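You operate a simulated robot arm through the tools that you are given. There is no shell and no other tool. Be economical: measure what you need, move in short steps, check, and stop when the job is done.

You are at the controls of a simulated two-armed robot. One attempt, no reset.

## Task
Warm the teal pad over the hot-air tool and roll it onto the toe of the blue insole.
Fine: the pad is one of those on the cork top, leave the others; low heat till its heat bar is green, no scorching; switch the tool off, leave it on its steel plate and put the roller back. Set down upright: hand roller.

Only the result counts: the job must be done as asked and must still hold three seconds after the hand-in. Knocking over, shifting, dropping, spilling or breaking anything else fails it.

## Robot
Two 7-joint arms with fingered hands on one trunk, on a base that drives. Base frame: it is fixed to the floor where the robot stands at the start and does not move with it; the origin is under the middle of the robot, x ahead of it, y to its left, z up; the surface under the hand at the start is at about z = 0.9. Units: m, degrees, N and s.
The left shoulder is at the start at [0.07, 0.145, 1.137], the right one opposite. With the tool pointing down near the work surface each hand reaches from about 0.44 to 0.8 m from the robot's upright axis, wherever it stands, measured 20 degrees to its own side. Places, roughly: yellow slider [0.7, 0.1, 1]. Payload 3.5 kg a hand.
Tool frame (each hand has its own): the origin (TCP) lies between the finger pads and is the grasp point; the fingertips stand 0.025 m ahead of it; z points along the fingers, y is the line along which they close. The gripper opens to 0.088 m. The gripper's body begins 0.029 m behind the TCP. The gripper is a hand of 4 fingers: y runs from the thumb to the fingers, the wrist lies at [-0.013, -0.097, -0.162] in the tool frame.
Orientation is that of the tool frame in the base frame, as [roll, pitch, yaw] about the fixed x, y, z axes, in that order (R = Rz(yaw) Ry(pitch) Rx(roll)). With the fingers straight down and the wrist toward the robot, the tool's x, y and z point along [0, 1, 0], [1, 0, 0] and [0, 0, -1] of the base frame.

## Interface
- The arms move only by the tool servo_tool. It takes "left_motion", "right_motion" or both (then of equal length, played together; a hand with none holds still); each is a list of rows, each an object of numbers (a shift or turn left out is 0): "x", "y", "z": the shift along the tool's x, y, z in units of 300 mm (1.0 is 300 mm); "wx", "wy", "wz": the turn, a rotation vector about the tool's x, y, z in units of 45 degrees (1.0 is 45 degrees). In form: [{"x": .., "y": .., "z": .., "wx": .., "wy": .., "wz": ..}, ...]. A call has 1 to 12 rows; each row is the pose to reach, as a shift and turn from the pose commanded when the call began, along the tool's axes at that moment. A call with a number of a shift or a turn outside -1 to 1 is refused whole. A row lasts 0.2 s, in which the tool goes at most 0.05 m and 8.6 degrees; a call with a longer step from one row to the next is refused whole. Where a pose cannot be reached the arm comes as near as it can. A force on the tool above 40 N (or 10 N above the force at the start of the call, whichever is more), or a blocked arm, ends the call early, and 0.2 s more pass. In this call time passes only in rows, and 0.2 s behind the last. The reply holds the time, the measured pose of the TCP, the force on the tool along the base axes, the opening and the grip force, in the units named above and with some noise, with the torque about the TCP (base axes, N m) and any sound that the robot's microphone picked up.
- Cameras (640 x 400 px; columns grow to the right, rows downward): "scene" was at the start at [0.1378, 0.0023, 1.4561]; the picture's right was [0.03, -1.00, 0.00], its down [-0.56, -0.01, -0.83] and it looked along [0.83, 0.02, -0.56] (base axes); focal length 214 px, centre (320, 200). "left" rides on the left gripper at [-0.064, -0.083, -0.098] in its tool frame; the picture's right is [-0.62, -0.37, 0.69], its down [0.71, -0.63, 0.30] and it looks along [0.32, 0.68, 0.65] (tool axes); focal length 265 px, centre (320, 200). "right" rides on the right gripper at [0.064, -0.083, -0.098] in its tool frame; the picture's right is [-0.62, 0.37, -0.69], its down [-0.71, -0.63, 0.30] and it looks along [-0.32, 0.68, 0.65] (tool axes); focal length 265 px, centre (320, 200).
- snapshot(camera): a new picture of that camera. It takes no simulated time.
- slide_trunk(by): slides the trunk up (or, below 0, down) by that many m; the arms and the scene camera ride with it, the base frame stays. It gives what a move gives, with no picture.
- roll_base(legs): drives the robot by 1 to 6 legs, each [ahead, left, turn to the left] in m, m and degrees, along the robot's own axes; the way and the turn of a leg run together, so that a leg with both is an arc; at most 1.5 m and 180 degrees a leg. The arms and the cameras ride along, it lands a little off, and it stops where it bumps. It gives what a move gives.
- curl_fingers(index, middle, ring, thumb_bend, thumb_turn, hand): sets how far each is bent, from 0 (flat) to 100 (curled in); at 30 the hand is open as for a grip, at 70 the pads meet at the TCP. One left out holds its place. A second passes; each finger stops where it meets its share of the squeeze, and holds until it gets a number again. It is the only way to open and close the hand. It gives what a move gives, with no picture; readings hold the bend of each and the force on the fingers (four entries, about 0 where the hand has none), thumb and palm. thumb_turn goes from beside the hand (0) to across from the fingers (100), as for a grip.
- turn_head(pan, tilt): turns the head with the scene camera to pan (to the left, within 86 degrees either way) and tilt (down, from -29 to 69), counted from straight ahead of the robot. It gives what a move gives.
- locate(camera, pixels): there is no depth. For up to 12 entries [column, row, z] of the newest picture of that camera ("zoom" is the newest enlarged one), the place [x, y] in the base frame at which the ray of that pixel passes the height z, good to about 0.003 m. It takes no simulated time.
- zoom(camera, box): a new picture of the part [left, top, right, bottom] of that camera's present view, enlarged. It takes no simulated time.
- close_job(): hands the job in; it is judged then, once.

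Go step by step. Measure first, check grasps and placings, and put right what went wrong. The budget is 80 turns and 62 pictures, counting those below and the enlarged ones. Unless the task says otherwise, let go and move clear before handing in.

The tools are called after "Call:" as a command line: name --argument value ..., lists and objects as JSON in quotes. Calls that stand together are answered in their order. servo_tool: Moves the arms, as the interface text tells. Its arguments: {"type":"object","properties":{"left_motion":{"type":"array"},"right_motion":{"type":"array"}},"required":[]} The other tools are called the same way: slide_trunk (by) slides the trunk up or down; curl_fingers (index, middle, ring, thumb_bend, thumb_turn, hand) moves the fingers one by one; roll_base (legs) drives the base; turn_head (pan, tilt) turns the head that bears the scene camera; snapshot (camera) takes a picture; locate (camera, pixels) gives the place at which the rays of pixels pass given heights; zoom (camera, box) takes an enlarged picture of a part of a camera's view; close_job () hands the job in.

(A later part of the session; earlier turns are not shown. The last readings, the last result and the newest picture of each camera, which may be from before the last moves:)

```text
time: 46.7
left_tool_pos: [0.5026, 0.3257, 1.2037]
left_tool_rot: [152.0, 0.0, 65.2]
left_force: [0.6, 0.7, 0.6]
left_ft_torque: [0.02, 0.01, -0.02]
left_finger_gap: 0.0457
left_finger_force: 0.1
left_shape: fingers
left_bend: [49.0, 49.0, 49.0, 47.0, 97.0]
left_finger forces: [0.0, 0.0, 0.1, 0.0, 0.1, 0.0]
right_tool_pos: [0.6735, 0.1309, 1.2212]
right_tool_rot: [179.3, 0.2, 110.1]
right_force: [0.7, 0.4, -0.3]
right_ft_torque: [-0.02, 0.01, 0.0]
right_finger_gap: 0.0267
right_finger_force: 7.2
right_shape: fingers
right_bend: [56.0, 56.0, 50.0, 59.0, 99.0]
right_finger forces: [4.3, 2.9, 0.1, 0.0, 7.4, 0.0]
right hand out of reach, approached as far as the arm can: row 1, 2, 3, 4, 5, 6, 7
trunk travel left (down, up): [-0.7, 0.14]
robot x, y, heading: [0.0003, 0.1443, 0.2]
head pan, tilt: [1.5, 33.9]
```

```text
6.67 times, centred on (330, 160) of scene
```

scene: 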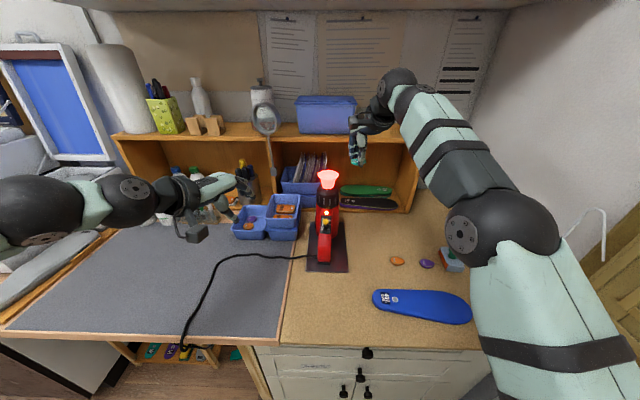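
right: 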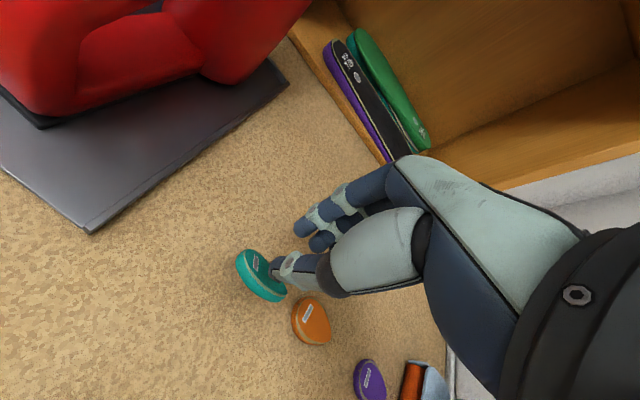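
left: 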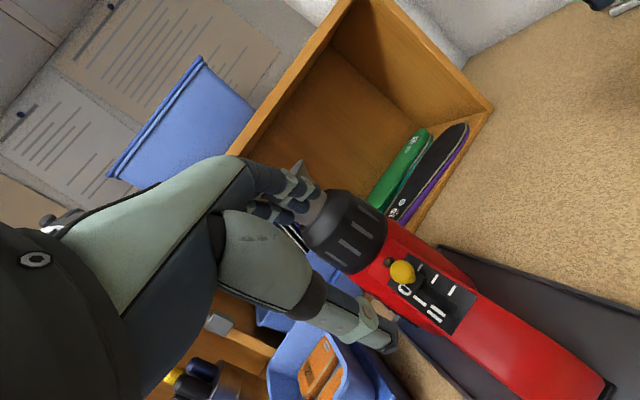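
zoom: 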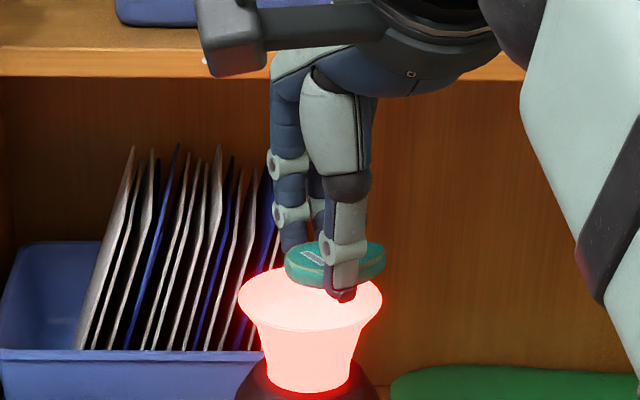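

The arm ran out of reach at x=0.6735, with the pad in front of the nozzle. I'll tilt the hand 25° (fingers forward), which brings the wrist back and gains reach.

Call:
servo_tool --right_motion '[{"wx": -0.14}, {"wx": -0.28}, {"wx": -0.42}, {"wx": -0.556}, {"wx": -0.556}]'

```text
time: 47.9
left_tool_pos: [0.5031, 0.3256, 1.2039]
left_tool_rot: [152.1, 0.0, 65.1]
left_force: [0.2, 0.1, -0.7]
left_ft_torque: [-0.01, 0.03, -0.02]
left_finger_gap: 0.0456
left_finger_force: 0.1
left_shape: fingers
left_bend: [49.0, 49.0, 49.0, 47.0, 97.0]
left_finger forces: [0.1, 0.0, 0.0, 0.1, 0.0, 0.0]
right_tool_pos: [0.6767, 0.1287, 1.224]
right_tool_rot: [154.2, 0.2, 110.0]
right_force: [0.0, -0.3, 0.1]
right_ft_torque: [0.02, 0.0, 0.01]
right_finger_gap: 0.0265
right_finger_force: 7.0
right_shape: fingers
right_bend: [57.0, 56.0, 50.0, 59.0, 99.0]
right_finger forces: [4.3, 2.9, 0.0, 0.0, 7.0, 0.1]
trunk travel left (down, up): [-0.7, 0.14]
robot x, y, heading: [-0.002, 0.1383, 0.2]
head pan, tilt: [1.5, 33.9]
```

The tilt worked without loss of grip. Now I'll shift the pad 53 mm forward over the nozzle centre and check the bar.

Call:
servo_tool --right_motion '[{"x": -0.017, "y": 0.055, "z": 0.014}, {"x": -0.034, "y": 0.11, "z": 0.029}, {"x": -0.051, "y": 0.167, "z": 0.044}, {"x": -0.051, "y": 0.167, "z": 0.044}]'

Call:
zoom --camera "scene" --box '[300, 130, 360, 190]'

```text
time: 48.9
left_tool_pos: [0.5027, 0.3266, 1.2051]
left_tool_rot: [152.0, -0.1, 65.0]
left_force: [0.9, -0.5, -0.1]
left_ft_torque: [0.05, 0.03, -0.03]
left_finger_gap: 0.0454
left_finger_force: 0.0
left_shape: fingers
left_bend: [49.0, 49.0, 49.0, 47.0, 97.0]
left_finger forces: [0.0, 0.1, 0.0, 0.1, 0.0, 0.1]
right_tool_pos: [0.7294, 0.1298, 1.2349]
right_tool_rot: [154.2, 0.3, 109.9]
right_force: [0.5, 0.0, 0.7]
right_ft_torque: [-0.01, 0.02, -0.01]
right_finger_gap: 0.0264
right_finger_force: 6.3
right_shape: fingers
right_bend: [57.0, 56.0, 50.0, 59.0, 99.0]
right_finger forces: [4.3, 2.8, 0.1, 0.1, 7.0, 0.0]
trunk travel left (down, up): [-0.7, 0.14]
robot x, y, heading: [0.0001, 0.142, 0.2]
head pan, tilt: [1.5, 33.9]
```

```text
6.67 times, centred on (330, 160) of scene
```

zoom: 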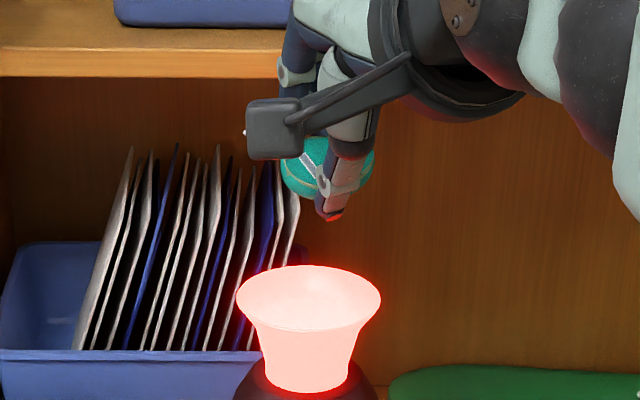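

The pad hangs over the glowing cone with its bar (308,160) still grey. I'll hold for about 2 s and look again.

Call:
servo_tool --right_motion '[{"z": 0}, {"z": 0}, {"z": 0}, {"z": 0}, {"z": 0}, {"z": 0}, {"z": 0}, {"z": 0}, {"z": 0}, {"z": 0}]'

Call:
zoom --camera "scene" --box '[316, 140, 346, 165]'

```text
time: 51.1
left_tool_pos: [0.503, 0.3252, 1.2052]
left_tool_rot: [151.9, -0.1, 65.0]
left_force: [0.3, 0.6, 0.7]
left_ft_torque: [-0.01, 0.02, 0.0]
left_finger_gap: 0.0457
left_finger_force: 0.0
left_shape: fingers
left_bend: [49.0, 49.0, 49.0, 47.0, 97.0]
left_finger forces: [0.0, 0.1, 0.0, 0.0, 0.0, 0.0]
right_tool_pos: [0.7297, 0.1294, 1.2354]
right_tool_rot: [154.1, 0.2, 109.9]
right_force: [0.0, 0.3, 0.3]
right_ft_torque: [-0.02, 0.0, 0.03]
right_finger_gap: 0.0265
right_finger_force: 6.8
right_shape: fingers
right_bend: [57.0, 56.0, 50.0, 59.0, 99.0]
right_finger forces: [4.3, 2.7, 0.0, 0.0, 6.9, 0.0]
trunk travel left (down, up): [-0.7, 0.14]
robot x, y, heading: [-0.0009, 0.1423, -0.1]
head pan, tilt: [1.5, 33.9]
```

```text
16.00 times, centred on (331, 152) of scene
```

zoom: 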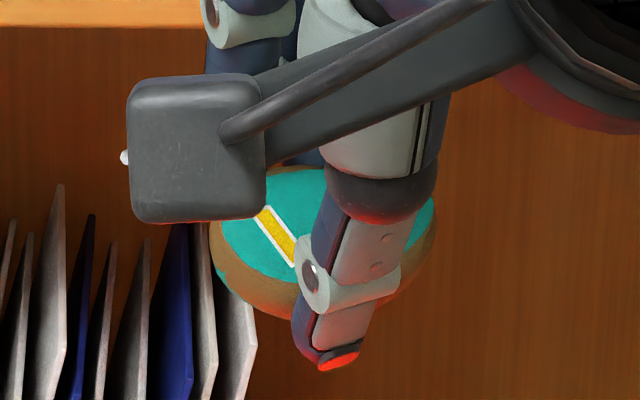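

The bar has turned yellow, so it is warming. I'll hold about 0.8 s more and look again.

Call:
servo_tool --right_motion '[{"z": 0}, {"z": 0}, {"z": 0}]'

Call:
zoom --camera "scene" --box '[316, 140, 346, 165]'

```text
time: 51.9
left_tool_pos: [0.5017, 0.3249, 1.2038]
left_tool_rot: [151.9, 0.0, 65.0]
left_force: [0.4, 0.9, 0.8]
left_ft_torque: [0.02, 0.02, 0.0]
left_finger_gap: 0.0456
left_finger_force: 0.1
left_shape: fingers
left_bend: [49.0, 49.0, 49.0, 47.0, 97.0]
left_finger forces: [0.0, 0.0, 0.0, 0.0, 0.1, 0.0]
right_tool_pos: [0.7301, 0.13, 1.234]
right_tool_rot: [154.2, 0.2, 110.0]
right_force: [-0.2, -0.1, 0.7]
right_ft_torque: [-0.01, 0.02, 0.05]
right_finger_gap: 0.0265
right_finger_force: 7.0
right_shape: fingers
right_bend: [57.0, 56.0, 50.0, 59.0, 99.0]
right_finger forces: [4.3, 2.8, 0.0, 0.0, 7.0, 0.1]
trunk travel left (down, up): [-0.7, 0.14]
robot x, y, heading: [-0.0005, 0.1467, -0.1]
head pan, tilt: [1.5, 33.9]
```

```text
16.00 times, centred on (331, 152) of scene
```

zoom: 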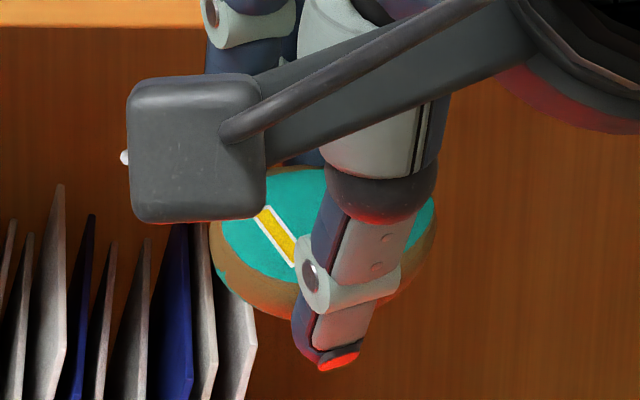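

Still yellow. I'll hold for about 2 s more.

Call:
servo_tool --right_motion '[{"z": 0}, {"z": 0}, {"z": 0}, {"z": 0}, {"z": 0}, {"z": 0}, {"z": 0}, {"z": 0}]'

Call:
zoom --camera "scene" --box '[316, 140, 346, 165]'

```text
time: 53.7
left_tool_pos: [0.5027, 0.325, 1.2054]
left_tool_rot: [152.1, 0.0, 64.9]
left_force: [-0.5, -0.4, -0.4]
left_ft_torque: [0.02, 0.01, -0.03]
left_finger_gap: 0.0453
left_finger_force: 0.1
left_shape: fingers
left_bend: [49.0, 49.0, 49.0, 47.0, 97.0]
left_finger forces: [0.0, 0.0, 0.1, 0.1, 0.0, 0.0]
right_tool_pos: [0.7298, 0.1316, 1.2348]
right_tool_rot: [154.1, 0.2, 110.0]
right_force: [-0.1, 0.5, -0.1]
right_ft_torque: [0.0, 0.0, -0.02]
right_finger_gap: 0.0264
right_finger_force: 7.1
right_shape: fingers
right_bend: [57.0, 56.0, 50.0, 59.0, 99.0]
right_finger forces: [4.3, 2.8, 0.0, 0.1, 7.0, 0.0]
trunk travel left (down, up): [-0.7, 0.14]
robot x, y, heading: [-0.0014, 0.1444, 0.3]
head pan, tilt: [1.5, 33.9]
```

```text
16.00 times, centred on (331, 152) of scene
```

zoom: 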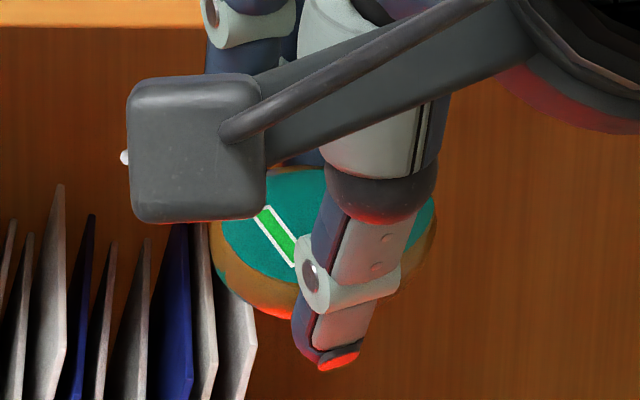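

The bar is green. I'll take the pad off the heat at once toward the insole while levelling the hand, and locate the toe outline.

Call:
servo_tool --right_motion '[{"x": -0.058, "y": -0.093, "z": -0.001, "wx": 0.055, "wy": -0.01, "wz": 0.044}, {"x": -0.116, "y": -0.186, "z": -0.002, "wx": 0.11, "wy": -0.02, "wz": 0.088}, {"x": -0.174, "y": -0.28, "z": -0.003, "wx": 0.165, "wy": -0.03, "wz": 0.131}, {"x": -0.23, "y": -0.373, "z": -0.004, "wx": 0.22, "wy": -0.04, "wz": 0.175}, {"x": -0.29, "y": -0.466, "z": -0.005, "wx": 0.275, "wy": -0.05, "wz": 0.219}, {"x": -0.347, "y": -0.559, "z": -0.006, "wx": 0.33, "wy": -0.06, "wz": 0.262}, {"x": -0.405, "y": -0.652, "z": -0.007, "wx": 0.385, "wy": -0.07, "wz": 0.306}, {"x": -0.463, "y": -0.746, "z": -0.008, "wx": 0.44, "wy": -0.08, "wz": 0.35}, {"x": -0.52, "y": -0.839, "z": -0.01, "wx": 0.5, "wy": -0.09, "wz": 0.393}, {"x": -0.578, "y": -0.932, "z": -0.011, "wx": 0.55, "wy": -0.097, "wz": 0.437}]'

Call:
snapshot --camera "scene"

Call:
locate --camera "scene" --pixels '[[373, 298, 0.91], [472, 310, 0.91], [446, 292, 0.91], [446, 324, 0.91], [446, 308, 0.91], [420, 289, 0.91], [455, 309, 0.91]]'

```text
time: 55.9
left_tool_pos: [0.5011, 0.3243, 1.2044]
left_tool_rot: [152.0, -0.1, 65.0]
left_force: [0.7, -0.5, -1.2]
left_ft_torque: [-0.03, 0.01, 0.01]
left_finger_gap: 0.0456
left_finger_force: 0.0
left_shape: fingers
left_bend: [49.0, 49.0, 49.0, 47.0, 97.0]
left_finger forces: [0.0, 0.0, 0.0, 0.0, 0.0, 0.0]
right_tool_pos: [0.5511, -0.1226, 1.1155]
right_tool_rot: [179.2, -0.1, 89.9]
right_force: [0.3, -0.3, -0.2]
right_ft_torque: [-0.03, 0.02, -0.01]
right_finger_gap: 0.0261
right_finger_force: 6.8
right_shape: fingers
right_bend: [57.0, 56.0, 50.0, 59.0, 99.0]
right_finger forces: [4.2, 2.7, 0.0, 0.1, 6.9, 0.0]
trunk travel left (down, up): [-0.7, 0.14]
robot x, y, heading: [-0.0015, 0.1441, -0.1]
head pan, tilt: [1.5, 33.9]
```

```text
6 pictures are left
```

scene: 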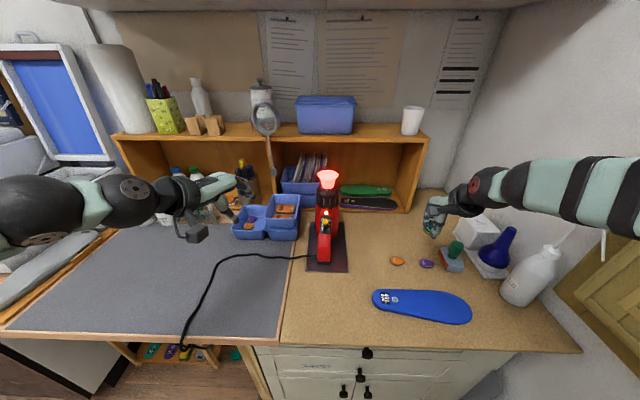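

```text
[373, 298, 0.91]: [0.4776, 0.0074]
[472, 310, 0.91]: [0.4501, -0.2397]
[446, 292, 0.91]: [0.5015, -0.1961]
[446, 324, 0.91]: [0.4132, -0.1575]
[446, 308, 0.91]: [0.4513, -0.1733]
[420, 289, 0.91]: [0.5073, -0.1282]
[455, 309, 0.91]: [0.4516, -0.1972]
```

The pad is off the heat and still held. The toe spans roughly x 0.41–0.50 and ends at y≈-0.24. I'll bring the pad above (0.452, -0.197) and down to just over the insole.

Call:
servo_tool --right_motion '[{"x": -0.06, "y": -0.08, "z": 0.06}, {"x": -0.12, "y": -0.17, "z": 0.14}, {"x": -0.18, "y": -0.25, "z": 0.24}, {"x": -0.24, "y": -0.33, "z": 0.34}, {"x": -0.245, "y": -0.33, "z": 0.44}, {"x": -0.245, "y": -0.33, "z": 0.52}, {"x": -0.245, "y": -0.33, "z": 0.56}, {"x": -0.245, "y": -0.33, "z": 0.56}]'

Call:
servo_tool --right_motion '[{"z": 0.01}, {"z": 0.02}, {"z": 0.027}, {"z": 0.034}]'

```text
time: 57.7
left_tool_pos: [0.5031, 0.3243, 1.2039]
left_tool_rot: [151.9, 0.0, 65.1]
left_force: [0.1, -0.1, 0.1]
left_ft_torque: [-0.02, 0.01, 0.0]
left_finger_gap: 0.0457
left_finger_force: 0.1
left_shape: fingers
left_bend: [49.0, 49.0, 49.0, 47.0, 97.0]
left_finger forces: [0.0, 0.1, 0.1, 0.0, 0.1, 0.1]
right_tool_pos: [0.4556, -0.1911, 0.945]
right_tool_rot: [179.2, -0.1, 90.0]
right_force: [0.3, 0.1, 0.7]
right_ft_torque: [0.01, 0.0, 0.01]
right_finger_gap: 0.0261
right_finger_force: 6.6
right_shape: fingers
right_bend: [57.0, 57.0, 50.0, 59.0, 99.0]
right_finger forces: [4.1, 2.7, 0.0, 0.0, 6.7, 0.2]
trunk travel left (down, up): [-0.7, 0.14]
robot x, y, heading: [-0.0008, 0.1445, 0.0]
head pan, tilt: [1.5, 33.9]
```

```text
time: 58.7
left_tool_pos: [0.5012, 0.3248, 1.2048]
left_tool_rot: [152.0, 0.1, 65.0]
left_force: [-0.5, 0.0, 0.6]
left_ft_torque: [0.01, -0.01, 0.03]
left_finger_gap: 0.0455
left_finger_force: 0.1
left_shape: fingers
left_bend: [49.0, 49.0, 49.0, 47.0, 97.0]
left_finger forces: [0.0, 0.0, 0.0, 0.0, 0.0, 0.0]
right_tool_pos: [0.4539, -0.1916, 0.9373]
right_tool_rot: [179.2, 0.0, 89.9]
right_force: [0.1, -0.2, 1.2]
right_ft_torque: [-0.03, -0.01, -0.01]
right_finger_gap: 0.026
right_finger_force: 7.0
right_shape: fingers
right_bend: [57.0, 57.0, 50.0, 59.0, 99.0]
right_finger forces: [4.1, 2.6, 0.1, 0.0, 7.0, 0.0]
trunk travel left (down, up): [-0.7, 0.14]
robot x, y, heading: [0.001, 0.1458, 0.4]
head pan, tilt: [1.5, 33.9]
```

There's barely any contact yet at z=0.937. I'll go a few more millimetres down until the force rises.

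Call:
servo_tool --right_motion '[{"z": 0.005}, {"z": 0.01}, {"z": 0.014}]'

```text
time: 59.5
left_tool_pos: [0.4996, 0.3256, 1.2045]
left_tool_rot: [152.0, 0.0, 65.1]
left_force: [0.9, 0.1, -0.4]
left_ft_torque: [0.01, 0.01, 0.0]
left_finger_gap: 0.0454
left_finger_force: 0.1
left_shape: fingers
left_bend: [49.0, 49.0, 49.0, 47.0, 97.0]
left_finger forces: [0.1, 0.0, 0.0, 0.0, 0.1, 0.0]
right_tool_pos: [0.4556, -0.191, 0.9346]
right_tool_rot: [178.9, 0.0, 90.1]
right_force: [0.9, -0.5, 13.2]
right_ft_torque: [-0.01, -0.17, -0.01]
right_finger_gap: 0.026
right_finger_force: 12.3
right_shape: fingers
right_bend: [57.0, 56.0, 50.0, 59.0, 99.0]
right_finger forces: [5.8, 8.6, 0.0, 0.0, 9.6, 0.0]
trunk travel left (down, up): [-0.7, 0.14]
robot x, y, heading: [0.0017, 0.1472, 0.1]
head pan, tilt: [1.5, 33.9]
```

Contact is clear (13 N). I'll ease up 2 mm, release the pad, and lift away.

Call:
servo_tool --right_motion '[{"z": -0.009}, {"z": -0.009}]'

Call:
curl_fingers --hand "right" --index 44 --middle 44 --ring 44 --thumb_bend 44

Call:
servo_tool --right_motion '[{"z": -0.05}, {"z": -0.15}, {"z": -0.3, "y": 0.05}, {"z": -0.4, "y": 0.18}, {"z": -0.43, "y": 0.3, "x": -0.06}, {"z": -0.43, "y": 0.4, "x": -0.12}, {"z": -0.43, "y": 0.5, "x": -0.2}, {"z": -0.43, "y": 0.5, "x": -0.21}]'

Call:
zoom --camera "scene" --box '[400, 220, 500, 340]'

```text
time: 60.1
left_tool_pos: [0.5014, 0.3268, 1.2054]
left_tool_rot: [152.0, 0.0, 65.1]
left_force: [0.2, 1.0, -0.1]
left_ft_torque: [0.01, 0.01, 0.02]
left_finger_gap: 0.0456
left_finger_force: 0.1
left_shape: fingers
left_bend: [49.0, 49.0, 49.0, 47.0, 97.0]
left_finger forces: [0.0, 0.1, 0.0, 0.1, 0.0, 0.1]
right_tool_pos: [0.4555, -0.1913, 0.9346]
right_tool_rot: [179.1, 0.1, 90.0]
right_force: [1.8, 0.7, 9.4]
right_ft_torque: [-0.03, -0.12, 0.05]
right_finger_gap: 0.026
right_finger_force: 10.0
right_shape: fingers
right_bend: [57.0, 56.0, 50.0, 59.0, 99.0]
right_finger forces: [4.6, 7.0, 0.0, 0.1, 7.4, 0.0]
trunk travel left (down, up): [-0.7, 0.14]
robot x, y, heading: [0.0011, 0.141, 0.1]
head pan, tilt: [1.5, 33.9]
```

```text
time: 61.1
left_tool_pos: [0.5025, 0.3255, 1.2032]
left_tool_rot: [152.1, 0.0, 65.0]
left_force: [0.0, 0.4, 0.1]
left_ft_torque: [-0.01, 0.03, -0.02]
left_finger_gap: 0.0458
left_finger_force: 0.0
left_shape: fingers
left_bend: [49.0, 49.0, 49.0, 47.0, 97.0]
left_finger forces: [0.1, 0.0, 0.0, 0.1, 0.0, 0.0]
right_tool_pos: [0.4552, -0.1931, 0.9346]
right_tool_rot: [179.2, 0.0, 89.9]
right_force: [-0.7, 0.3, 2.3]
right_ft_torque: [-0.03, -0.04, 0.0]
right_finger_gap: 0.0543
right_finger_force: 1.2
right_shape: fingers
right_bend: [44.0, 45.0, 44.0, 44.0, 97.0]
right_finger forces: [0.0, 2.5, 0.0, 0.0, 0.1, 0.1]
trunk travel left (down, up): [-0.7, 0.14]
robot x, y, heading: [0.0015, 0.1427, 0.1]
head pan, tilt: [1.5, 33.9]
```

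```text
time: 62.9
left_tool_pos: [0.5012, 0.3252, 1.205]
left_tool_rot: [152.0, 0.0, 65.0]
left_force: [-0.2, -0.4, 0.7]
left_ft_torque: [0.01, 0.0, 0.01]
left_finger_gap: 0.0457
left_finger_force: 0.0
left_shape: fingers
left_bend: [49.0, 49.0, 49.0, 47.0, 97.0]
left_finger forces: [0.0, 0.1, 0.1, 0.1, 0.1, 0.0]
right_tool_pos: [0.6037, -0.2576, 1.0667]
right_tool_rot: [179.2, -0.1, 90.1]
right_force: [-0.1, -0.3, -0.6]
right_ft_torque: [0.02, 0.0, -0.02]
right_finger_gap: 0.0548
right_finger_force: 0.0
right_shape: fingers
right_bend: [44.0, 44.0, 44.0, 44.0, 97.0]
right_finger forces: [0.0, 0.0, 0.0, 0.1, 0.0, 0.1]
trunk travel left (down, up): [-0.7, 0.14]
robot x, y, heading: [-0.0018, 0.1433, 0.1]
head pan, tilt: [1.5, 33.9]
```

```text
3.33 times, centred on (450, 280) of scene
```

zoom: 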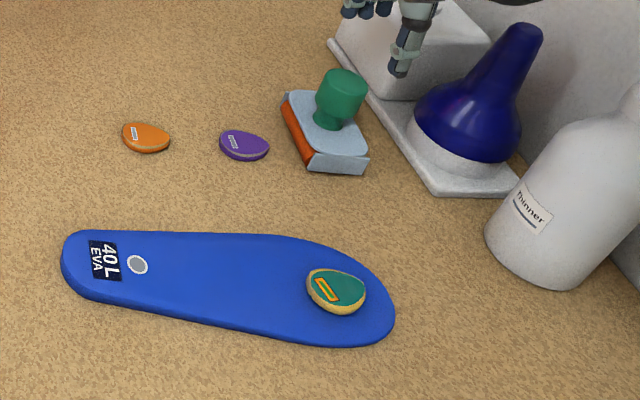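

The pad lies flat on the toe at zoom (336,291). I'll locate it and the roller quickly and grasp the roller knob.

Call:
locate --camera "zoom" --pixels '[[336, 290, 0.918], [307, 283, 0.918], [366, 293, 0.918], [343, 82, 0.975], [343, 82, 0.96], [330, 122, 0.93], [307, 165, 0.925], [367, 158, 0.925], [347, 98, 0.925], [286, 95, 0.925], [310, 172, 0.9], [284, 108, 0.9]]'

```text
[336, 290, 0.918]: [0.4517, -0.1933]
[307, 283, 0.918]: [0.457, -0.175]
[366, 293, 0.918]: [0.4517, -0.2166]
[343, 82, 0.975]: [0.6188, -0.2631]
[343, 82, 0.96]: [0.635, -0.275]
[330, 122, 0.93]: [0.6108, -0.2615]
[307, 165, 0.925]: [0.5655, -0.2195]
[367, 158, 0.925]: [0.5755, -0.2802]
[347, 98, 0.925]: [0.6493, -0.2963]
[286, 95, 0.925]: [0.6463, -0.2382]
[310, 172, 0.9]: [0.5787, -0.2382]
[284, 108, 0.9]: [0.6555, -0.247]
```

The knob centre is about (0.613, -0.262) with its top near 0.975. I'll open moderately, align, and descend around the knob with force guarding.

Call:
curl_fingers --hand "right" --index 36 --middle 36 --ring 36 --thumb_bend 36

Call:
servo_tool --right_motion '[{"x": -0.013, "y": 0.03, "z": 0.06}, {"x": -0.013, "y": 0.03, "z": 0.15}, {"x": -0.013, "y": 0.03, "z": 0.24}, {"x": -0.013, "y": 0.03, "z": 0.31}, {"x": -0.013, "y": 0.03, "z": 0.34}, {"x": -0.013, "y": 0.03, "z": 0.34}]'

Call:
curl_fingers --hand "right" --index 52 --middle 52 --ring 52 --thumb_bend 52

```text
time: 63.9
left_tool_pos: [0.5027, 0.3255, 1.2047]
left_tool_rot: [152.1, -0.1, 65.0]
left_force: [0.2, -0.5, 0.6]
left_ft_torque: [-0.02, -0.02, 0.0]
left_finger_gap: 0.0456
left_finger_force: 0.0
left_shape: fingers
left_bend: [49.0, 49.0, 49.0, 47.0, 97.0]
left_finger forces: [0.0, 0.0, 0.0, 0.0, 0.0, 0.0]
right_tool_pos: [0.6044, -0.257, 1.0653]
right_tool_rot: [179.2, 0.0, 90.0]
right_force: [0.1, 0.6, 0.3]
right_ft_torque: [0.02, -0.01, 0.01]
right_finger_gap: 0.0718
right_finger_force: 0.0
right_shape: fingers
right_bend: [36.0, 36.0, 36.0, 36.0, 96.0]
right_finger forces: [0.0, 0.0, 0.0, 0.1, 0.1, 0.0]
trunk travel left (down, up): [-0.7, 0.14]
robot x, y, heading: [0.0014, 0.1428, 0.4]
head pan, tilt: [1.5, 33.9]
```

```text
time: 65.3
left_tool_pos: [0.5021, 0.3253, 1.2044]
left_tool_rot: [152.0, 0.1, 65.1]
left_force: [0.5, 0.2, 0.3]
left_ft_torque: [-0.03, -0.02, -0.01]
left_finger_gap: 0.0454
left_finger_force: 0.1
left_shape: fingers
left_bend: [49.0, 49.0, 49.0, 47.0, 97.0]
left_finger forces: [0.0, 0.0, 0.0, 0.0, 0.0, 0.0]
right_tool_pos: [0.6139, -0.2564, 0.9656]
right_tool_rot: [179.2, 0.0, 90.0]
right_force: [-0.1, -0.3, -0.3]
right_ft_torque: [0.01, -0.01, 0.01]
right_finger_gap: 0.0719
right_finger_force: 0.0
right_shape: fingers
right_bend: [36.0, 36.0, 36.0, 36.0, 96.0]
right_finger forces: [0.0, 0.1, 0.0, 0.0, 0.1, 0.1]
trunk travel left (down, up): [-0.7, 0.14]
robot x, y, heading: [-0.0022, 0.14, 0.1]
head pan, tilt: [1.5, 33.9]
```

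```text
time: 66.3
left_tool_pos: [0.5019, 0.3252, 1.2042]
left_tool_rot: [152.0, 0.0, 65.0]
left_force: [-0.3, 0.1, 0.1]
left_ft_torque: [-0.01, 0.0, 0.0]
left_finger_gap: 0.0457
left_finger_force: 0.0
left_shape: fingers
left_bend: [49.0, 49.0, 49.0, 47.0, 97.0]
left_finger forces: [0.1, 0.1, 0.1, 0.1, 0.0, 0.0]
right_tool_pos: [0.6143, -0.2563, 0.9649]
right_tool_rot: [179.1, 0.0, 90.0]
right_force: [0.7, -0.3, -0.8]
right_ft_torque: [0.0, 0.01, 0.02]
right_finger_gap: 0.0378
right_finger_force: 0.1
right_shape: fingers
right_bend: [52.0, 52.0, 52.0, 52.0, 98.0]
right_finger forces: [0.0, 0.0, 0.1, 0.0, 0.0, 0.1]
trunk travel left (down, up): [-0.7, 0.14]
robot x, y, heading: [0.0006, 0.1445, 0.1]
head pan, tilt: [1.5, 33.9]
```

No contact at gap 0.038 yet, so I'll close further.

Call:
curl_fingers --hand "right" --index 63 --middle 63 --ring 63 --thumb_bend 63

```text
time: 67.3
left_tool_pos: [0.5027, 0.3253, 1.2046]
left_tool_rot: [152.0, 0.0, 64.9]
left_force: [-0.3, -0.3, -0.2]
left_ft_torque: [0.01, -0.02, -0.02]
left_finger_gap: 0.0456
left_finger_force: 0.1
left_shape: fingers
left_bend: [49.0, 49.0, 49.0, 47.0, 97.0]
left_finger forces: [0.1, 0.0, 0.1, 0.0, 0.1, 0.2]
right_tool_pos: [0.6141, -0.2568, 0.9654]
right_tool_rot: [179.3, -0.1, 89.9]
right_force: [-1.2, 0.6, 0.3]
right_ft_torque: [-0.04, 0.0, 0.0]
right_finger_gap: 0.0222
right_finger_force: 3.3
right_shape: fingers
right_bend: [60.0, 62.0, 63.0, 58.0, 99.0]
right_finger forces: [2.1, 0.5, 0.0, 0.1, 4.0, 0.0]
trunk travel left (down, up): [-0.7, 0.14]
robot x, y, heading: [-0.0001, 0.1422, 0.1]
head pan, tilt: [1.5, 33.9]
```

The knob is contacted (gap 0.022). I'll tighten for a firm hold and lift a little.

Call:
curl_fingers --hand "right" --index 73 --middle 75 --ring 70 --thumb_bend 76

Call:
servo_tool --right_motion '[{"z": -0.03}, {"z": -0.08}, {"z": -0.13}, {"z": -0.13}]'

Call:
zoom --camera "scene" --box '[400, 220, 500, 340]'

```text
time: 68.3
left_tool_pos: [0.5036, 0.3256, 1.2048]
left_tool_rot: [152.1, 0.0, 65.0]
left_force: [-1.2, -0.6, 0.1]
left_ft_torque: [0.04, -0.03, 0.0]
left_finger_gap: 0.0457
left_finger_force: 0.1
left_shape: fingers
left_bend: [49.0, 49.0, 49.0, 47.0, 97.0]
left_finger forces: [0.0, 0.0, 0.0, 0.0, 0.0, 0.0]
right_tool_pos: [0.6144, -0.2566, 0.9642]
right_tool_rot: [179.4, -0.1, 89.9]
right_force: [-0.7, -0.3, 0.3]
right_ft_torque: [-0.01, 0.02, 0.0]
right_finger_gap: 0.0156
right_finger_force: 16.1
right_shape: fingers
right_bend: [72.0, 64.0, 70.0, 62.0, 98.0]
right_finger forces: [8.1, 9.0, 0.0, 0.0, 16.1, 0.0]
trunk travel left (down, up): [-0.7, 0.14]
robot x, y, heading: [0.0017, 0.1459, -0.1]
head pan, tilt: [1.5, 33.9]
```

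```text
time: 69.3
left_tool_pos: [0.503, 0.3248, 1.2045]
left_tool_rot: [152.0, 0.0, 65.0]
left_force: [0.0, -0.2, -0.5]
left_ft_torque: [-0.02, -0.01, 0.0]
left_finger_gap: 0.0457
left_finger_force: 0.0
left_shape: fingers
left_bend: [49.0, 49.0, 49.0, 47.0, 97.0]
left_finger forces: [0.1, 0.0, 0.0, 0.0, 0.0, 0.0]
right_tool_pos: [0.6129, -0.2606, 1.0036]
right_tool_rot: [179.3, 0.0, 90.1]
right_force: [-0.2, -0.5, -4.0]
right_ft_torque: [0.0, 0.03, 0.01]
right_finger_gap: 0.0154
right_finger_force: 16.4
right_shape: fingers
right_bend: [72.0, 64.0, 70.0, 62.0, 98.0]
right_finger forces: [7.9, 8.8, 0.1, 0.0, 16.0, 0.1]
trunk travel left (down, up): [-0.7, 0.14]
robot x, y, heading: [-0.0015, 0.1427, 0.1]
head pan, tilt: [1.5, 33.9]
```

```text
3.33 times, centred on (450, 280) of scene
```

zoom: 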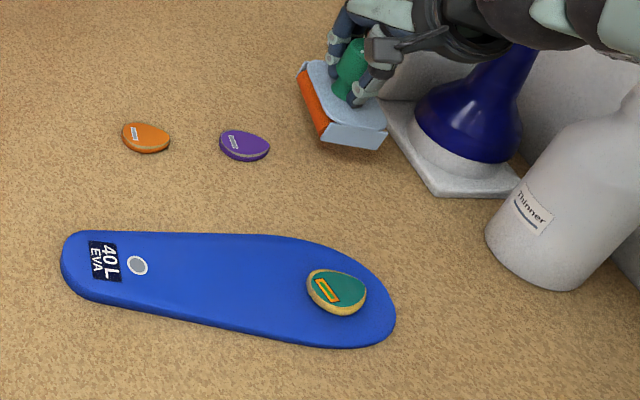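

The roller is lifted upright and firmly held (16 N, about 4 N weight). I'll carry it over the pad and stop just above it.

Call:
servo_tool --right_motion '[{"z": -0.1}, {"z": -0.12, "x": 0.04, "y": -0.1}, {"z": -0.12, "x": 0.08, "y": -0.2}, {"z": -0.12, "x": 0.12, "y": -0.31}, {"z": -0.12, "x": 0.17, "y": -0.42}, {"z": -0.12, "x": 0.222, "y": -0.533}, {"z": -0.04, "x": 0.222, "y": -0.533}, {"z": 0.02, "x": 0.222, "y": -0.533}, {"z": 0.04, "x": 0.222, "y": -0.533}, {"z": 0.04, "x": 0.222, "y": -0.533}]'

Call:
servo_tool --right_motion '[{"z": 0.012}, {"z": 0.022}, {"z": 0.032}, {"z": 0.042}]'

```text
time: 71.5
left_tool_pos: [0.5034, 0.3246, 1.2042]
left_tool_rot: [152.1, -0.1, 65.1]
left_force: [-0.5, 0.9, 0.5]
left_ft_torque: [-0.02, 0.04, 0.02]
left_finger_gap: 0.0456
left_finger_force: 0.1
left_shape: fingers
left_bend: [49.0, 49.0, 49.0, 47.0, 97.0]
left_finger forces: [0.0, 0.0, 0.0, 0.0, 0.0, 0.1]
right_tool_pos: [0.4532, -0.1931, 0.9885]
right_tool_rot: [179.3, -0.1, 90.0]
right_force: [-0.5, 0.2, -3.9]
right_ft_torque: [0.0, -0.03, -0.01]
right_finger_gap: 0.0152
right_finger_force: 16.2
right_shape: fingers
right_bend: [72.0, 64.0, 70.0, 63.0, 98.0]
right_finger forces: [7.7, 9.2, 0.1, 0.0, 15.4, 0.1]
trunk travel left (down, up): [-0.7, 0.14]
robot x, y, heading: [0.0001, 0.1411, 0.2]
head pan, tilt: [1.5, 33.9]
```

```text
time: 72.5
left_tool_pos: [0.5011, 0.3254, 1.2036]
left_tool_rot: [152.0, 0.0, 65.0]
left_force: [-0.2, 0.4, 0.3]
left_ft_torque: [-0.03, 0.02, 0.01]
left_finger_gap: 0.0457
left_finger_force: 0.1
left_shape: fingers
left_bend: [49.0, 49.0, 49.0, 47.0, 97.0]
left_finger forces: [0.0, 0.0, 0.0, 0.0, 0.1, 0.1]
right_tool_pos: [0.4533, -0.1933, 0.978]
right_tool_rot: [179.1, 0.0, 90.1]
right_force: [-1.7, -0.5, 0.9]
right_ft_torque: [-0.05, 0.02, -0.01]
right_finger_gap: 0.0149
right_finger_force: 16.3
right_shape: fingers
right_bend: [72.0, 64.0, 70.0, 63.0, 98.0]
right_finger forces: [7.7, 9.9, 0.1, 0.0, 15.8, 0.0]
trunk travel left (down, up): [-0.7, 0.14]
robot x, y, heading: [-0.0004, 0.1432, 0.1]
head pan, tilt: [1.5, 33.9]
```

The roller has just touched the pad (force from -3.9 to +0.9 N). I'll press a little further and roll across the pad and back along y.

Call:
servo_tool --right_motion '[{"z": 0.008}, {"z": 0.015, "x": 0.0}, {"z": 0.015, "x": 0.04}, {"z": 0.015, "x": 0.075}, {"z": 0.015, "x": 0.04}, {"z": 0.015, "x": 0.0}, {"z": 0.015, "x": -0.04}, {"z": 0.015, "x": -0.08}, {"z": 0.015, "x": -0.04}, {"z": 0.015, "x": 0.0}]'

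```text
time: 74.7
left_tool_pos: [0.5014, 0.3265, 1.2025]
left_tool_rot: [151.9, 0.1, 65.0]
left_force: [0.4, 0.3, 0.0]
left_ft_torque: [0.0, 0.02, 0.03]
left_finger_gap: 0.0456
left_finger_force: 0.0
left_shape: fingers
left_bend: [49.0, 49.0, 49.0, 47.0, 97.0]
left_finger forces: [0.1, 0.0, 0.0, 0.0, 0.1, 0.1]
right_tool_pos: [0.4534, -0.1922, 0.9729]
right_tool_rot: [179.0, 0.2, 90.1]
right_force: [1.5, -1.0, 11.6]
right_ft_torque: [-0.11, -0.15, 0.03]
right_finger_gap: 0.0123
right_finger_force: 19.2
right_shape: fingers
right_bend: [72.0, 73.0, 70.0, 65.0, 98.0]
right_finger forces: [8.8, 13.8, 0.1, 0.0, 17.1, 0.0]
trunk travel left (down, up): [-0.7, 0.14]
robot x, y, heading: [0.0001, 0.1394, 0.0]
head pan, tilt: [1.5, 33.9]
```

The rolling pass worked with about 15 N of pressure and no stop. I'll do another pass slightly firmer over the full pad length.

Call:
servo_tool --right_motion '[{"z": 0.006}, {"z": 0.006, "x": 0.04}, {"z": 0.006, "x": 0.085}, {"z": 0.006, "x": 0.045}, {"z": 0.006, "x": 0.0}, {"z": 0.006, "x": -0.045}, {"z": 0.006, "x": -0.09}, {"z": 0.006, "x": -0.045}, {"z": 0.006, "x": 0.0}]'

Call:
servo_tool --right_motion '[{"z": -0.05}, {"z": -0.12}, {"z": -0.2}, {"z": -0.2, "x": -0.04, "y": 0.1}, {"z": -0.2, "x": -0.08, "y": 0.2}, {"z": -0.2, "x": -0.12, "y": 0.31}, {"z": -0.2, "x": -0.17, "y": 0.42}, {"z": -0.2, "x": -0.215, "y": 0.534}, {"z": -0.2, "x": -0.215, "y": 0.534}]'

Call:
zoom --camera "scene" --box '[400, 220, 500, 340]'

```text
time: 76.7
left_tool_pos: [0.5014, 0.3276, 1.2038]
left_tool_rot: [151.9, 0.1, 65.0]
left_force: [0.0, -0.4, -0.2]
left_ft_torque: [0.01, 0.03, 0.02]
left_finger_gap: 0.0457
left_finger_force: 0.1
left_shape: fingers
left_bend: [49.0, 49.0, 49.0, 47.0, 97.0]
left_finger forces: [0.1, 0.1, 0.1, 0.1, 0.0, 0.0]
right_tool_pos: [0.4522, -0.1915, 0.9722]
right_tool_rot: [179.0, 0.1, 90.2]
right_force: [0.2, -0.8, 17.6]
right_ft_torque: [-0.08, -0.06, 0.02]
right_finger_gap: 0.0121
right_finger_force: 25.5
right_shape: fingers
right_bend: [72.0, 73.0, 70.0, 66.0, 97.0]
right_finger forces: [8.8, 14.4, 0.0, 0.0, 28.5, 0.0]
trunk travel left (down, up): [-0.7, 0.14]
robot x, y, heading: [-0.0014, 0.1406, -0.0]
head pan, tilt: [1.5, 33.9]
```

```text
time: 78.7
left_tool_pos: [0.5019, 0.3254, 1.205]
left_tool_rot: [151.9, 0.0, 64.9]
left_force: [0.9, -0.3, -0.2]
left_ft_torque: [0.01, -0.01, 0.0]
left_finger_gap: 0.0454
left_finger_force: 0.0
left_shape: fingers
left_bend: [49.0, 49.0, 49.0, 47.0, 97.0]
left_finger forces: [0.0, 0.1, 0.0, 0.0, 0.0, 0.1]
right_tool_pos: [0.6134, -0.2584, 1.0317]
right_tool_rot: [179.3, -0.1, 90.0]
right_force: [0.1, -0.2, -3.4]
right_ft_torque: [0.02, -0.06, 0.01]
right_finger_gap: 0.0117
right_finger_force: 18.1
right_shape: fingers
right_bend: [72.0, 63.0, 70.0, 66.0, 97.0]
right_finger forces: [8.6, 10.9, 0.0, 0.0, 17.4, 0.1]
trunk travel left (down, up): [-0.7, 0.14]
robot x, y, heading: [0.0016, 0.1431, 0.1]
head pan, tilt: [1.5, 33.9]
```

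```text
3.33 times, centred on (450, 280) of scene
```

zoom: 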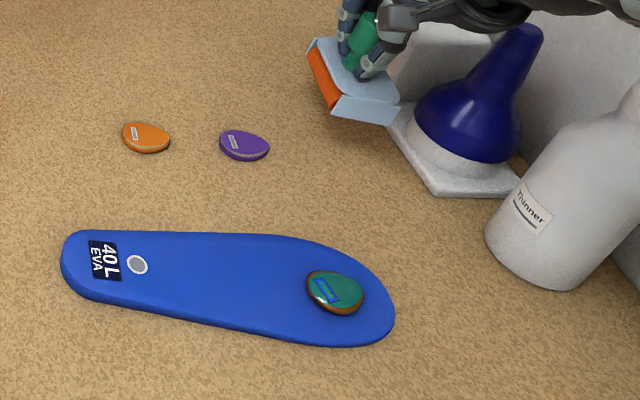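

The pad is still in place, with its look changed after pressing. The roller hangs above its original spot; I'll lower it gently there.

Call:
servo_tool --right_motion '[{"x": 0.005, "y": 0.002, "z": 0.08}, {"x": 0.005, "y": 0.002, "z": 0.15}, {"x": 0.005, "y": 0.002, "z": 0.19}, {"x": 0.005, "y": 0.002, "z": 0.2}, {"x": 0.005, "y": 0.002, "z": 0.208}]'

Call:
servo_tool --right_motion '[{"z": 0.007}, {"z": 0.014}]'

```text
time: 79.9
left_tool_pos: [0.5022, 0.3255, 1.2039]
left_tool_rot: [152.1, 0.0, 65.0]
left_force: [-0.3, 0.0, -0.8]
left_ft_torque: [-0.01, -0.03, -0.01]
left_finger_gap: 0.0458
left_finger_force: 0.1
left_shape: fingers
left_bend: [49.0, 49.0, 49.0, 47.0, 97.0]
left_finger forces: [0.0, 0.0, 0.0, 0.0, 0.1, 0.1]
right_tool_pos: [0.6142, -0.2575, 0.9703]
right_tool_rot: [179.3, -0.1, 90.1]
right_force: [-0.5, -0.4, -3.1]
right_ft_torque: [-0.02, -0.02, 0.03]
right_finger_gap: 0.0117
right_finger_force: 18.6
right_shape: fingers
right_bend: [72.0, 63.0, 70.0, 66.0, 97.0]
right_finger forces: [8.6, 10.9, 0.0, 0.0, 17.6, 0.0]
trunk travel left (down, up): [-0.7, 0.14]
robot x, y, heading: [-0.0017, 0.1391, 0.2]
head pan, tilt: [1.5, 33.9]
```

```text
time: 80.5
left_tool_pos: [0.5026, 0.3247, 1.2036]
left_tool_rot: [152.1, -0.1, 65.0]
left_force: [-0.1, -0.4, 0.5]
left_ft_torque: [0.01, 0.04, 0.02]
left_finger_gap: 0.0457
left_finger_force: 0.0
left_shape: fingers
left_bend: [49.0, 49.0, 49.0, 47.0, 97.0]
left_finger forces: [0.1, 0.0, 0.1, 0.0, 0.1, 0.0]
right_tool_pos: [0.6153, -0.2568, 0.966]
right_tool_rot: [179.1, -0.1, 89.9]
right_force: [-0.4, 0.1, -4.3]
right_ft_torque: [0.0, 0.01, -0.02]
right_finger_gap: 0.0116
right_finger_force: 18.8
right_shape: fingers
right_bend: [72.0, 63.0, 70.0, 66.0, 97.0]
right_finger forces: [8.5, 10.9, 0.1, 0.1, 17.6, 0.0]
trunk travel left (down, up): [-0.7, 0.14]
robot x, y, heading: [0.0043, 0.1409, -0.1]
head pan, tilt: [1.5, 33.9]
```

Not touching yet, with the full weight still hanging. I'll keep lowering in small steps.

Call:
servo_tool --right_motion '[{"z": 0.007}, {"z": 0.014}, {"z": 0.018}]'

```text
time: 81.3
left_tool_pos: [0.502, 0.3252, 1.2036]
left_tool_rot: [151.9, 0.0, 65.1]
left_force: [0.1, 0.0, 0.4]
left_ft_torque: [0.01, 0.0, -0.01]
left_finger_gap: 0.0457
left_finger_force: 0.0
left_shape: fingers
left_bend: [49.0, 49.0, 49.0, 47.0, 97.0]
left_finger forces: [0.1, 0.0, 0.0, 0.1, 0.0, 0.1]
right_tool_pos: [0.6137, -0.2554, 0.9605]
right_tool_rot: [179.1, 0.0, 90.0]
right_force: [-1.6, 0.9, 0.7]
right_ft_torque: [-0.06, -0.07, 0.02]
right_finger_gap: 0.0118
right_finger_force: 20.3
right_shape: fingers
right_bend: [72.0, 63.0, 70.0, 66.0, 97.0]
right_finger forces: [8.4, 11.9, 0.1, 0.0, 19.9, 0.0]
trunk travel left (down, up): [-0.7, 0.14]
robot x, y, heading: [-0.0048, 0.1431, 0.2]
head pan, tilt: [1.5, 33.9]
```

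The roller rests on the cork. I'll press 1 mm to seat it, release evenly, then rise while the left hand returns to hover over the slider.

Call:
servo_tool --right_motion '[{"z": 0.004}, {"z": 0.004}]'

Call:
curl_fingers --hand "right" --index 42 --middle 42 --ring 42 --thumb_bend 42

Call:
servo_tool --right_motion '[{"z": -0.05}, {"z": -0.15}, {"z": -0.28}, {"z": -0.4}, {"z": -0.5}, {"z": -0.5}, {"z": -0.5}, {"z": -0.5}, {"z": -0.5}]' --left_motion '[{"x": -0.04, "y": 0.04, "z": 0.0}, {"x": -0.09, "y": 0.09, "z": 0.05}, {"x": -0.15, "y": 0.15, "z": 0.1}, {"x": -0.21, "y": 0.21, "z": 0.17}, {"x": -0.27, "y": 0.27, "z": 0.25}, {"x": -0.33, "y": 0.32, "z": 0.33}, {"x": -0.373, "y": 0.353, "z": 0.41}, {"x": -0.373, "y": 0.353, "z": 0.49}, {"x": -0.373, "y": 0.353, "z": 0.49}]'

Call:
snapshot --camera "scene"

```text
time: 81.9
left_tool_pos: [0.5017, 0.3263, 1.2053]
left_tool_rot: [152.1, 0.0, 65.0]
left_force: [-0.9, -0.8, -0.1]
left_ft_torque: [0.03, 0.01, -0.04]
left_finger_gap: 0.0458
left_finger_force: 0.0
left_shape: fingers
left_bend: [49.0, 49.0, 49.0, 47.0, 97.0]
left_finger forces: [0.1, 0.1, 0.1, 0.0, 0.1, 0.0]
right_tool_pos: [0.6135, -0.2548, 0.9604]
right_tool_rot: [179.1, 0.0, 90.0]
right_force: [-1.0, 0.1, 3.1]
right_ft_torque: [-0.12, -0.17, -0.03]
right_finger_gap: 0.0114
right_finger_force: 19.5
right_shape: fingers
right_bend: [72.0, 63.0, 70.0, 66.0, 97.0]
right_finger forces: [8.3, 13.5, 0.0, 0.0, 18.1, 0.0]
trunk travel left (down, up): [-0.7, 0.14]
robot x, y, heading: [-0.0009, 0.1444, 0.1]
head pan, tilt: [1.5, 33.9]
```

```text
time: 82.9
left_tool_pos: [0.5016, 0.3261, 1.2041]
left_tool_rot: [152.0, 0.0, 65.1]
left_force: [0.0, -0.4, -0.8]
left_ft_torque: [-0.01, 0.03, -0.02]
left_finger_gap: 0.0454
left_finger_force: 0.1
left_shape: fingers
left_bend: [49.0, 49.0, 49.0, 47.0, 97.0]
left_finger forces: [0.0, 0.0, 0.1, 0.0, 0.0, 0.0]
right_tool_pos: [0.6136, -0.2559, 0.9601]
right_tool_rot: [179.2, 0.0, 90.1]
right_force: [-0.4, -0.3, 3.0]
right_ft_torque: [-0.02, -0.07, 0.01]
right_finger_gap: 0.0587
right_finger_force: 1.7
right_shape: fingers
right_bend: [42.0, 43.0, 42.0, 42.0, 97.0]
right_finger forces: [0.0, 3.6, 0.1, 0.0, 0.0, 0.0]
trunk travel left (down, up): [-0.7, 0.14]
robot x, y, heading: [-0.0016, 0.1442, 0.2]
head pan, tilt: [1.5, 33.9]
```

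```text
time: 84.9
left_tool_pos: [0.5995, 0.1548, 1.1262]
left_tool_rot: [152.0, 0.0, 65.1]
left_force: [-0.1, -0.1, 0.0]
left_ft_torque: [0.0, 0.0, 0.01]
left_finger_gap: 0.0457
left_finger_force: 0.0
left_shape: fingers
left_bend: [49.0, 49.0, 49.0, 47.0, 97.0]
left_finger forces: [0.0, 0.1, 0.0, 0.0, 0.1, 0.0]
right_tool_pos: [0.6109, -0.2577, 1.1107]
right_tool_rot: [179.1, 0.1, 90.1]
right_force: [0.0, 0.3, 0.1]
right_ft_torque: [-0.01, -0.04, 0.0]
right_finger_gap: 0.059
right_finger_force: 0.1
right_shape: fingers
right_bend: [42.0, 42.0, 42.0, 42.0, 97.0]
right_finger forces: [0.1, 0.0, 0.1, 0.0, 0.1, 0.0]
trunk travel left (down, up): [-0.7, 0.14]
robot x, y, heading: [0.0002, 0.1455, 0.2]
head pan, tilt: [1.5, 33.9]
```

```text
2 pictures are left
```

scene: 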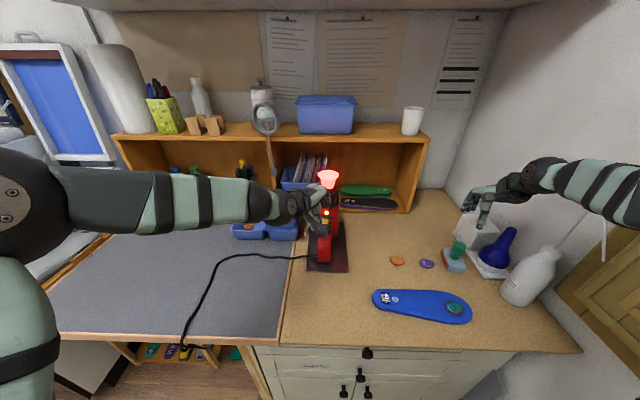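

The roller stands upright at its place and the pad is on the toe. Now the left hand repeats the slider grasp.

Call:
servo_tool --left_motion '[{"z": 0.1}, {"z": 0.18}, {"z": 0.25}, {"z": 0.3}, {"z": 0.3}]'

Call:
curl_fingers --hand "left" --index 70 --middle 70 --ring 52 --thumb_bend 69

```text
time: 86.1
left_tool_pos: [0.6376, 0.1385, 1.044]
left_tool_rot: [152.0, 0.0, 65.1]
left_force: [0.5, -0.3, 0.1]
left_ft_torque: [0.0, -0.03, 0.01]
left_finger_gap: 0.0456
left_finger_force: 0.1
left_shape: fingers
left_bend: [49.0, 49.0, 49.0, 47.0, 97.0]
left_finger forces: [0.0, 0.1, 0.0, 0.1, 0.0, 0.0]
right_tool_pos: [0.6103, -0.257, 1.1106]
right_tool_rot: [179.1, 0.0, 90.1]
right_force: [-0.2, 0.4, -0.5]
right_ft_torque: [0.01, -0.01, -0.04]
right_finger_gap: 0.059
right_finger_force: 0.2
right_shape: fingers
right_bend: [42.0, 42.0, 42.0, 42.0, 97.0]
right_finger forces: [0.0, 0.0, 0.0, 0.0, 0.1, 0.0]
trunk travel left (down, up): [-0.7, 0.14]
robot x, y, heading: [-0.0036, 0.1464, 0.1]
head pan, tilt: [1.5, 33.9]
```

```text
time: 87.1
left_tool_pos: [0.6374, 0.1377, 1.0425]
left_tool_rot: [152.0, 0.0, 65.0]
left_force: [-0.2, -0.7, 1.0]
left_ft_torque: [0.01, 0.0, -0.03]
left_finger_gap: 0.0013
left_finger_force: 1.2
left_shape: fingers
left_bend: [70.0, 68.0, 52.0, 68.0, 97.0]
left_finger forces: [0.1, 2.1, 0.1, 0.1, 1.4, 0.0]
right_tool_pos: [0.6099, -0.2585, 1.1095]
right_tool_rot: [179.2, -0.1, 90.0]
right_force: [0.8, 0.0, 0.1]
right_ft_torque: [0.0, -0.03, -0.02]
right_finger_gap: 0.0593
right_finger_force: 0.0
right_shape: fingers
right_bend: [42.0, 42.0, 42.0, 42.0, 97.0]
right_finger forces: [0.0, 0.0, 0.0, 0.0, 0.1, 0.1]
trunk travel left (down, up): [-0.7, 0.14]
robot x, y, heading: [0.0003, 0.1454, 0.2]
head pan, tilt: [1.5, 33.9]
```

Same grip readings as before (middle 2.1 N, thumb 1.4 N). I'll push the slider back up-slope to "0", with a slight overshoot allowance.

Call:
servo_tool --left_motion '[{"x": 0.006, "y": 0.015}, {"x": 0.012, "y": 0.03}, {"x": 0.018, "y": 0.045}, {"x": 0.022, "y": 0.056}, {"x": 0.022, "y": 0.056}]'

Call:
curl_fingers --hand "left" --index 49 --middle 49 --ring 49 --thumb_bend 47

Call:
servo_tool --left_motion '[{"z": -0.08}, {"z": -0.18}, {"z": -0.3}, {"z": -0.3}]'

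Call:
snapshot --camera "left"

```text
time: 88.3
left_tool_pos: [0.6558, 0.1382, 1.0527]
left_tool_rot: [152.1, 0.0, 65.0]
left_force: [0.4, -0.9, 0.3]
left_ft_torque: [-0.03, -0.04, 0.01]
left_finger_gap: 0.0013
left_finger_force: 1.8
left_shape: fingers
left_bend: [70.0, 68.0, 52.0, 68.0, 97.0]
left_finger forces: [0.0, 2.0, 0.0, 0.1, 1.3, 0.1]
right_tool_pos: [0.6103, -0.2574, 1.1092]
right_tool_rot: [179.3, -0.1, 90.0]
right_force: [-0.6, 0.4, -0.4]
right_ft_torque: [-0.01, 0.01, 0.02]
right_finger_gap: 0.0587
right_finger_force: 0.1
right_shape: fingers
right_bend: [42.0, 42.0, 42.0, 42.0, 97.0]
right_finger forces: [0.0, 0.0, 0.0, 0.1, 0.0, 0.0]
trunk travel left (down, up): [-0.7, 0.14]
robot x, y, heading: [-0.0003, 0.143, 0.2]
head pan, tilt: [1.5, 33.9]
```

```text
time: 89.3
left_tool_pos: [0.6546, 0.1374, 1.0526]
left_tool_rot: [152.0, 0.0, 65.0]
left_force: [0.4, 0.1, -0.2]
left_ft_torque: [0.0, 0.04, 0.02]
left_finger_gap: 0.0455
left_finger_force: 0.1
left_shape: fingers
left_bend: [49.0, 49.0, 49.0, 47.0, 97.0]
left_finger forces: [0.1, 0.1, 0.0, 0.0, 0.1, 0.0]
right_tool_pos: [0.6114, -0.2581, 1.1101]
right_tool_rot: [179.1, 0.0, 90.0]
right_force: [0.2, -0.8, -0.1]
right_ft_torque: [0.01, 0.02, -0.04]
right_finger_gap: 0.0585
right_finger_force: 0.0
right_shape: fingers
right_bend: [42.0, 42.0, 42.0, 42.0, 97.0]
right_finger forces: [0.0, 0.0, 0.0, 0.0, 0.0, 0.1]
trunk travel left (down, up): [-0.7, 0.14]
robot x, y, heading: [0.0005, 0.1408, 0.1]
head pan, tilt: [1.5, 33.9]
```

```text
time: 90.3
left_tool_pos: [0.6152, 0.1559, 1.1346]
left_tool_rot: [152.1, 0.1, 65.1]
left_force: [0.9, -0.1, 0.3]
left_ft_torque: [0.0, 0.02, 0.01]
left_finger_gap: 0.0456
left_finger_force: 0.0
left_shape: fingers
left_bend: [49.0, 49.0, 49.0, 47.0, 97.0]
left_finger forces: [0.0, 0.0, 0.0, 0.1, 0.0, 0.0]
right_tool_pos: [0.6104, -0.257, 1.1089]
right_tool_rot: [179.3, 0.0, 90.0]
right_force: [0.2, 0.2, 0.3]
right_ft_torque: [-0.01, 0.01, -0.01]
right_finger_gap: 0.0587
right_finger_force: 0.1
right_shape: fingers
right_bend: [42.0, 42.0, 42.0, 42.0, 97.0]
right_finger forces: [0.0, 0.0, 0.1, 0.1, 0.0, 0.0]
trunk travel left (down, up): [-0.7, 0.14]
robot x, y, heading: [-0.0021, 0.1441, 0.0]
head pan, tilt: [1.5, 33.9]
```

```text
1 pictures are left
```

left: 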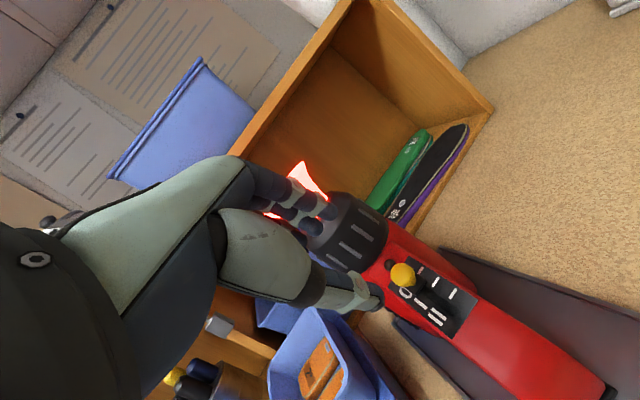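

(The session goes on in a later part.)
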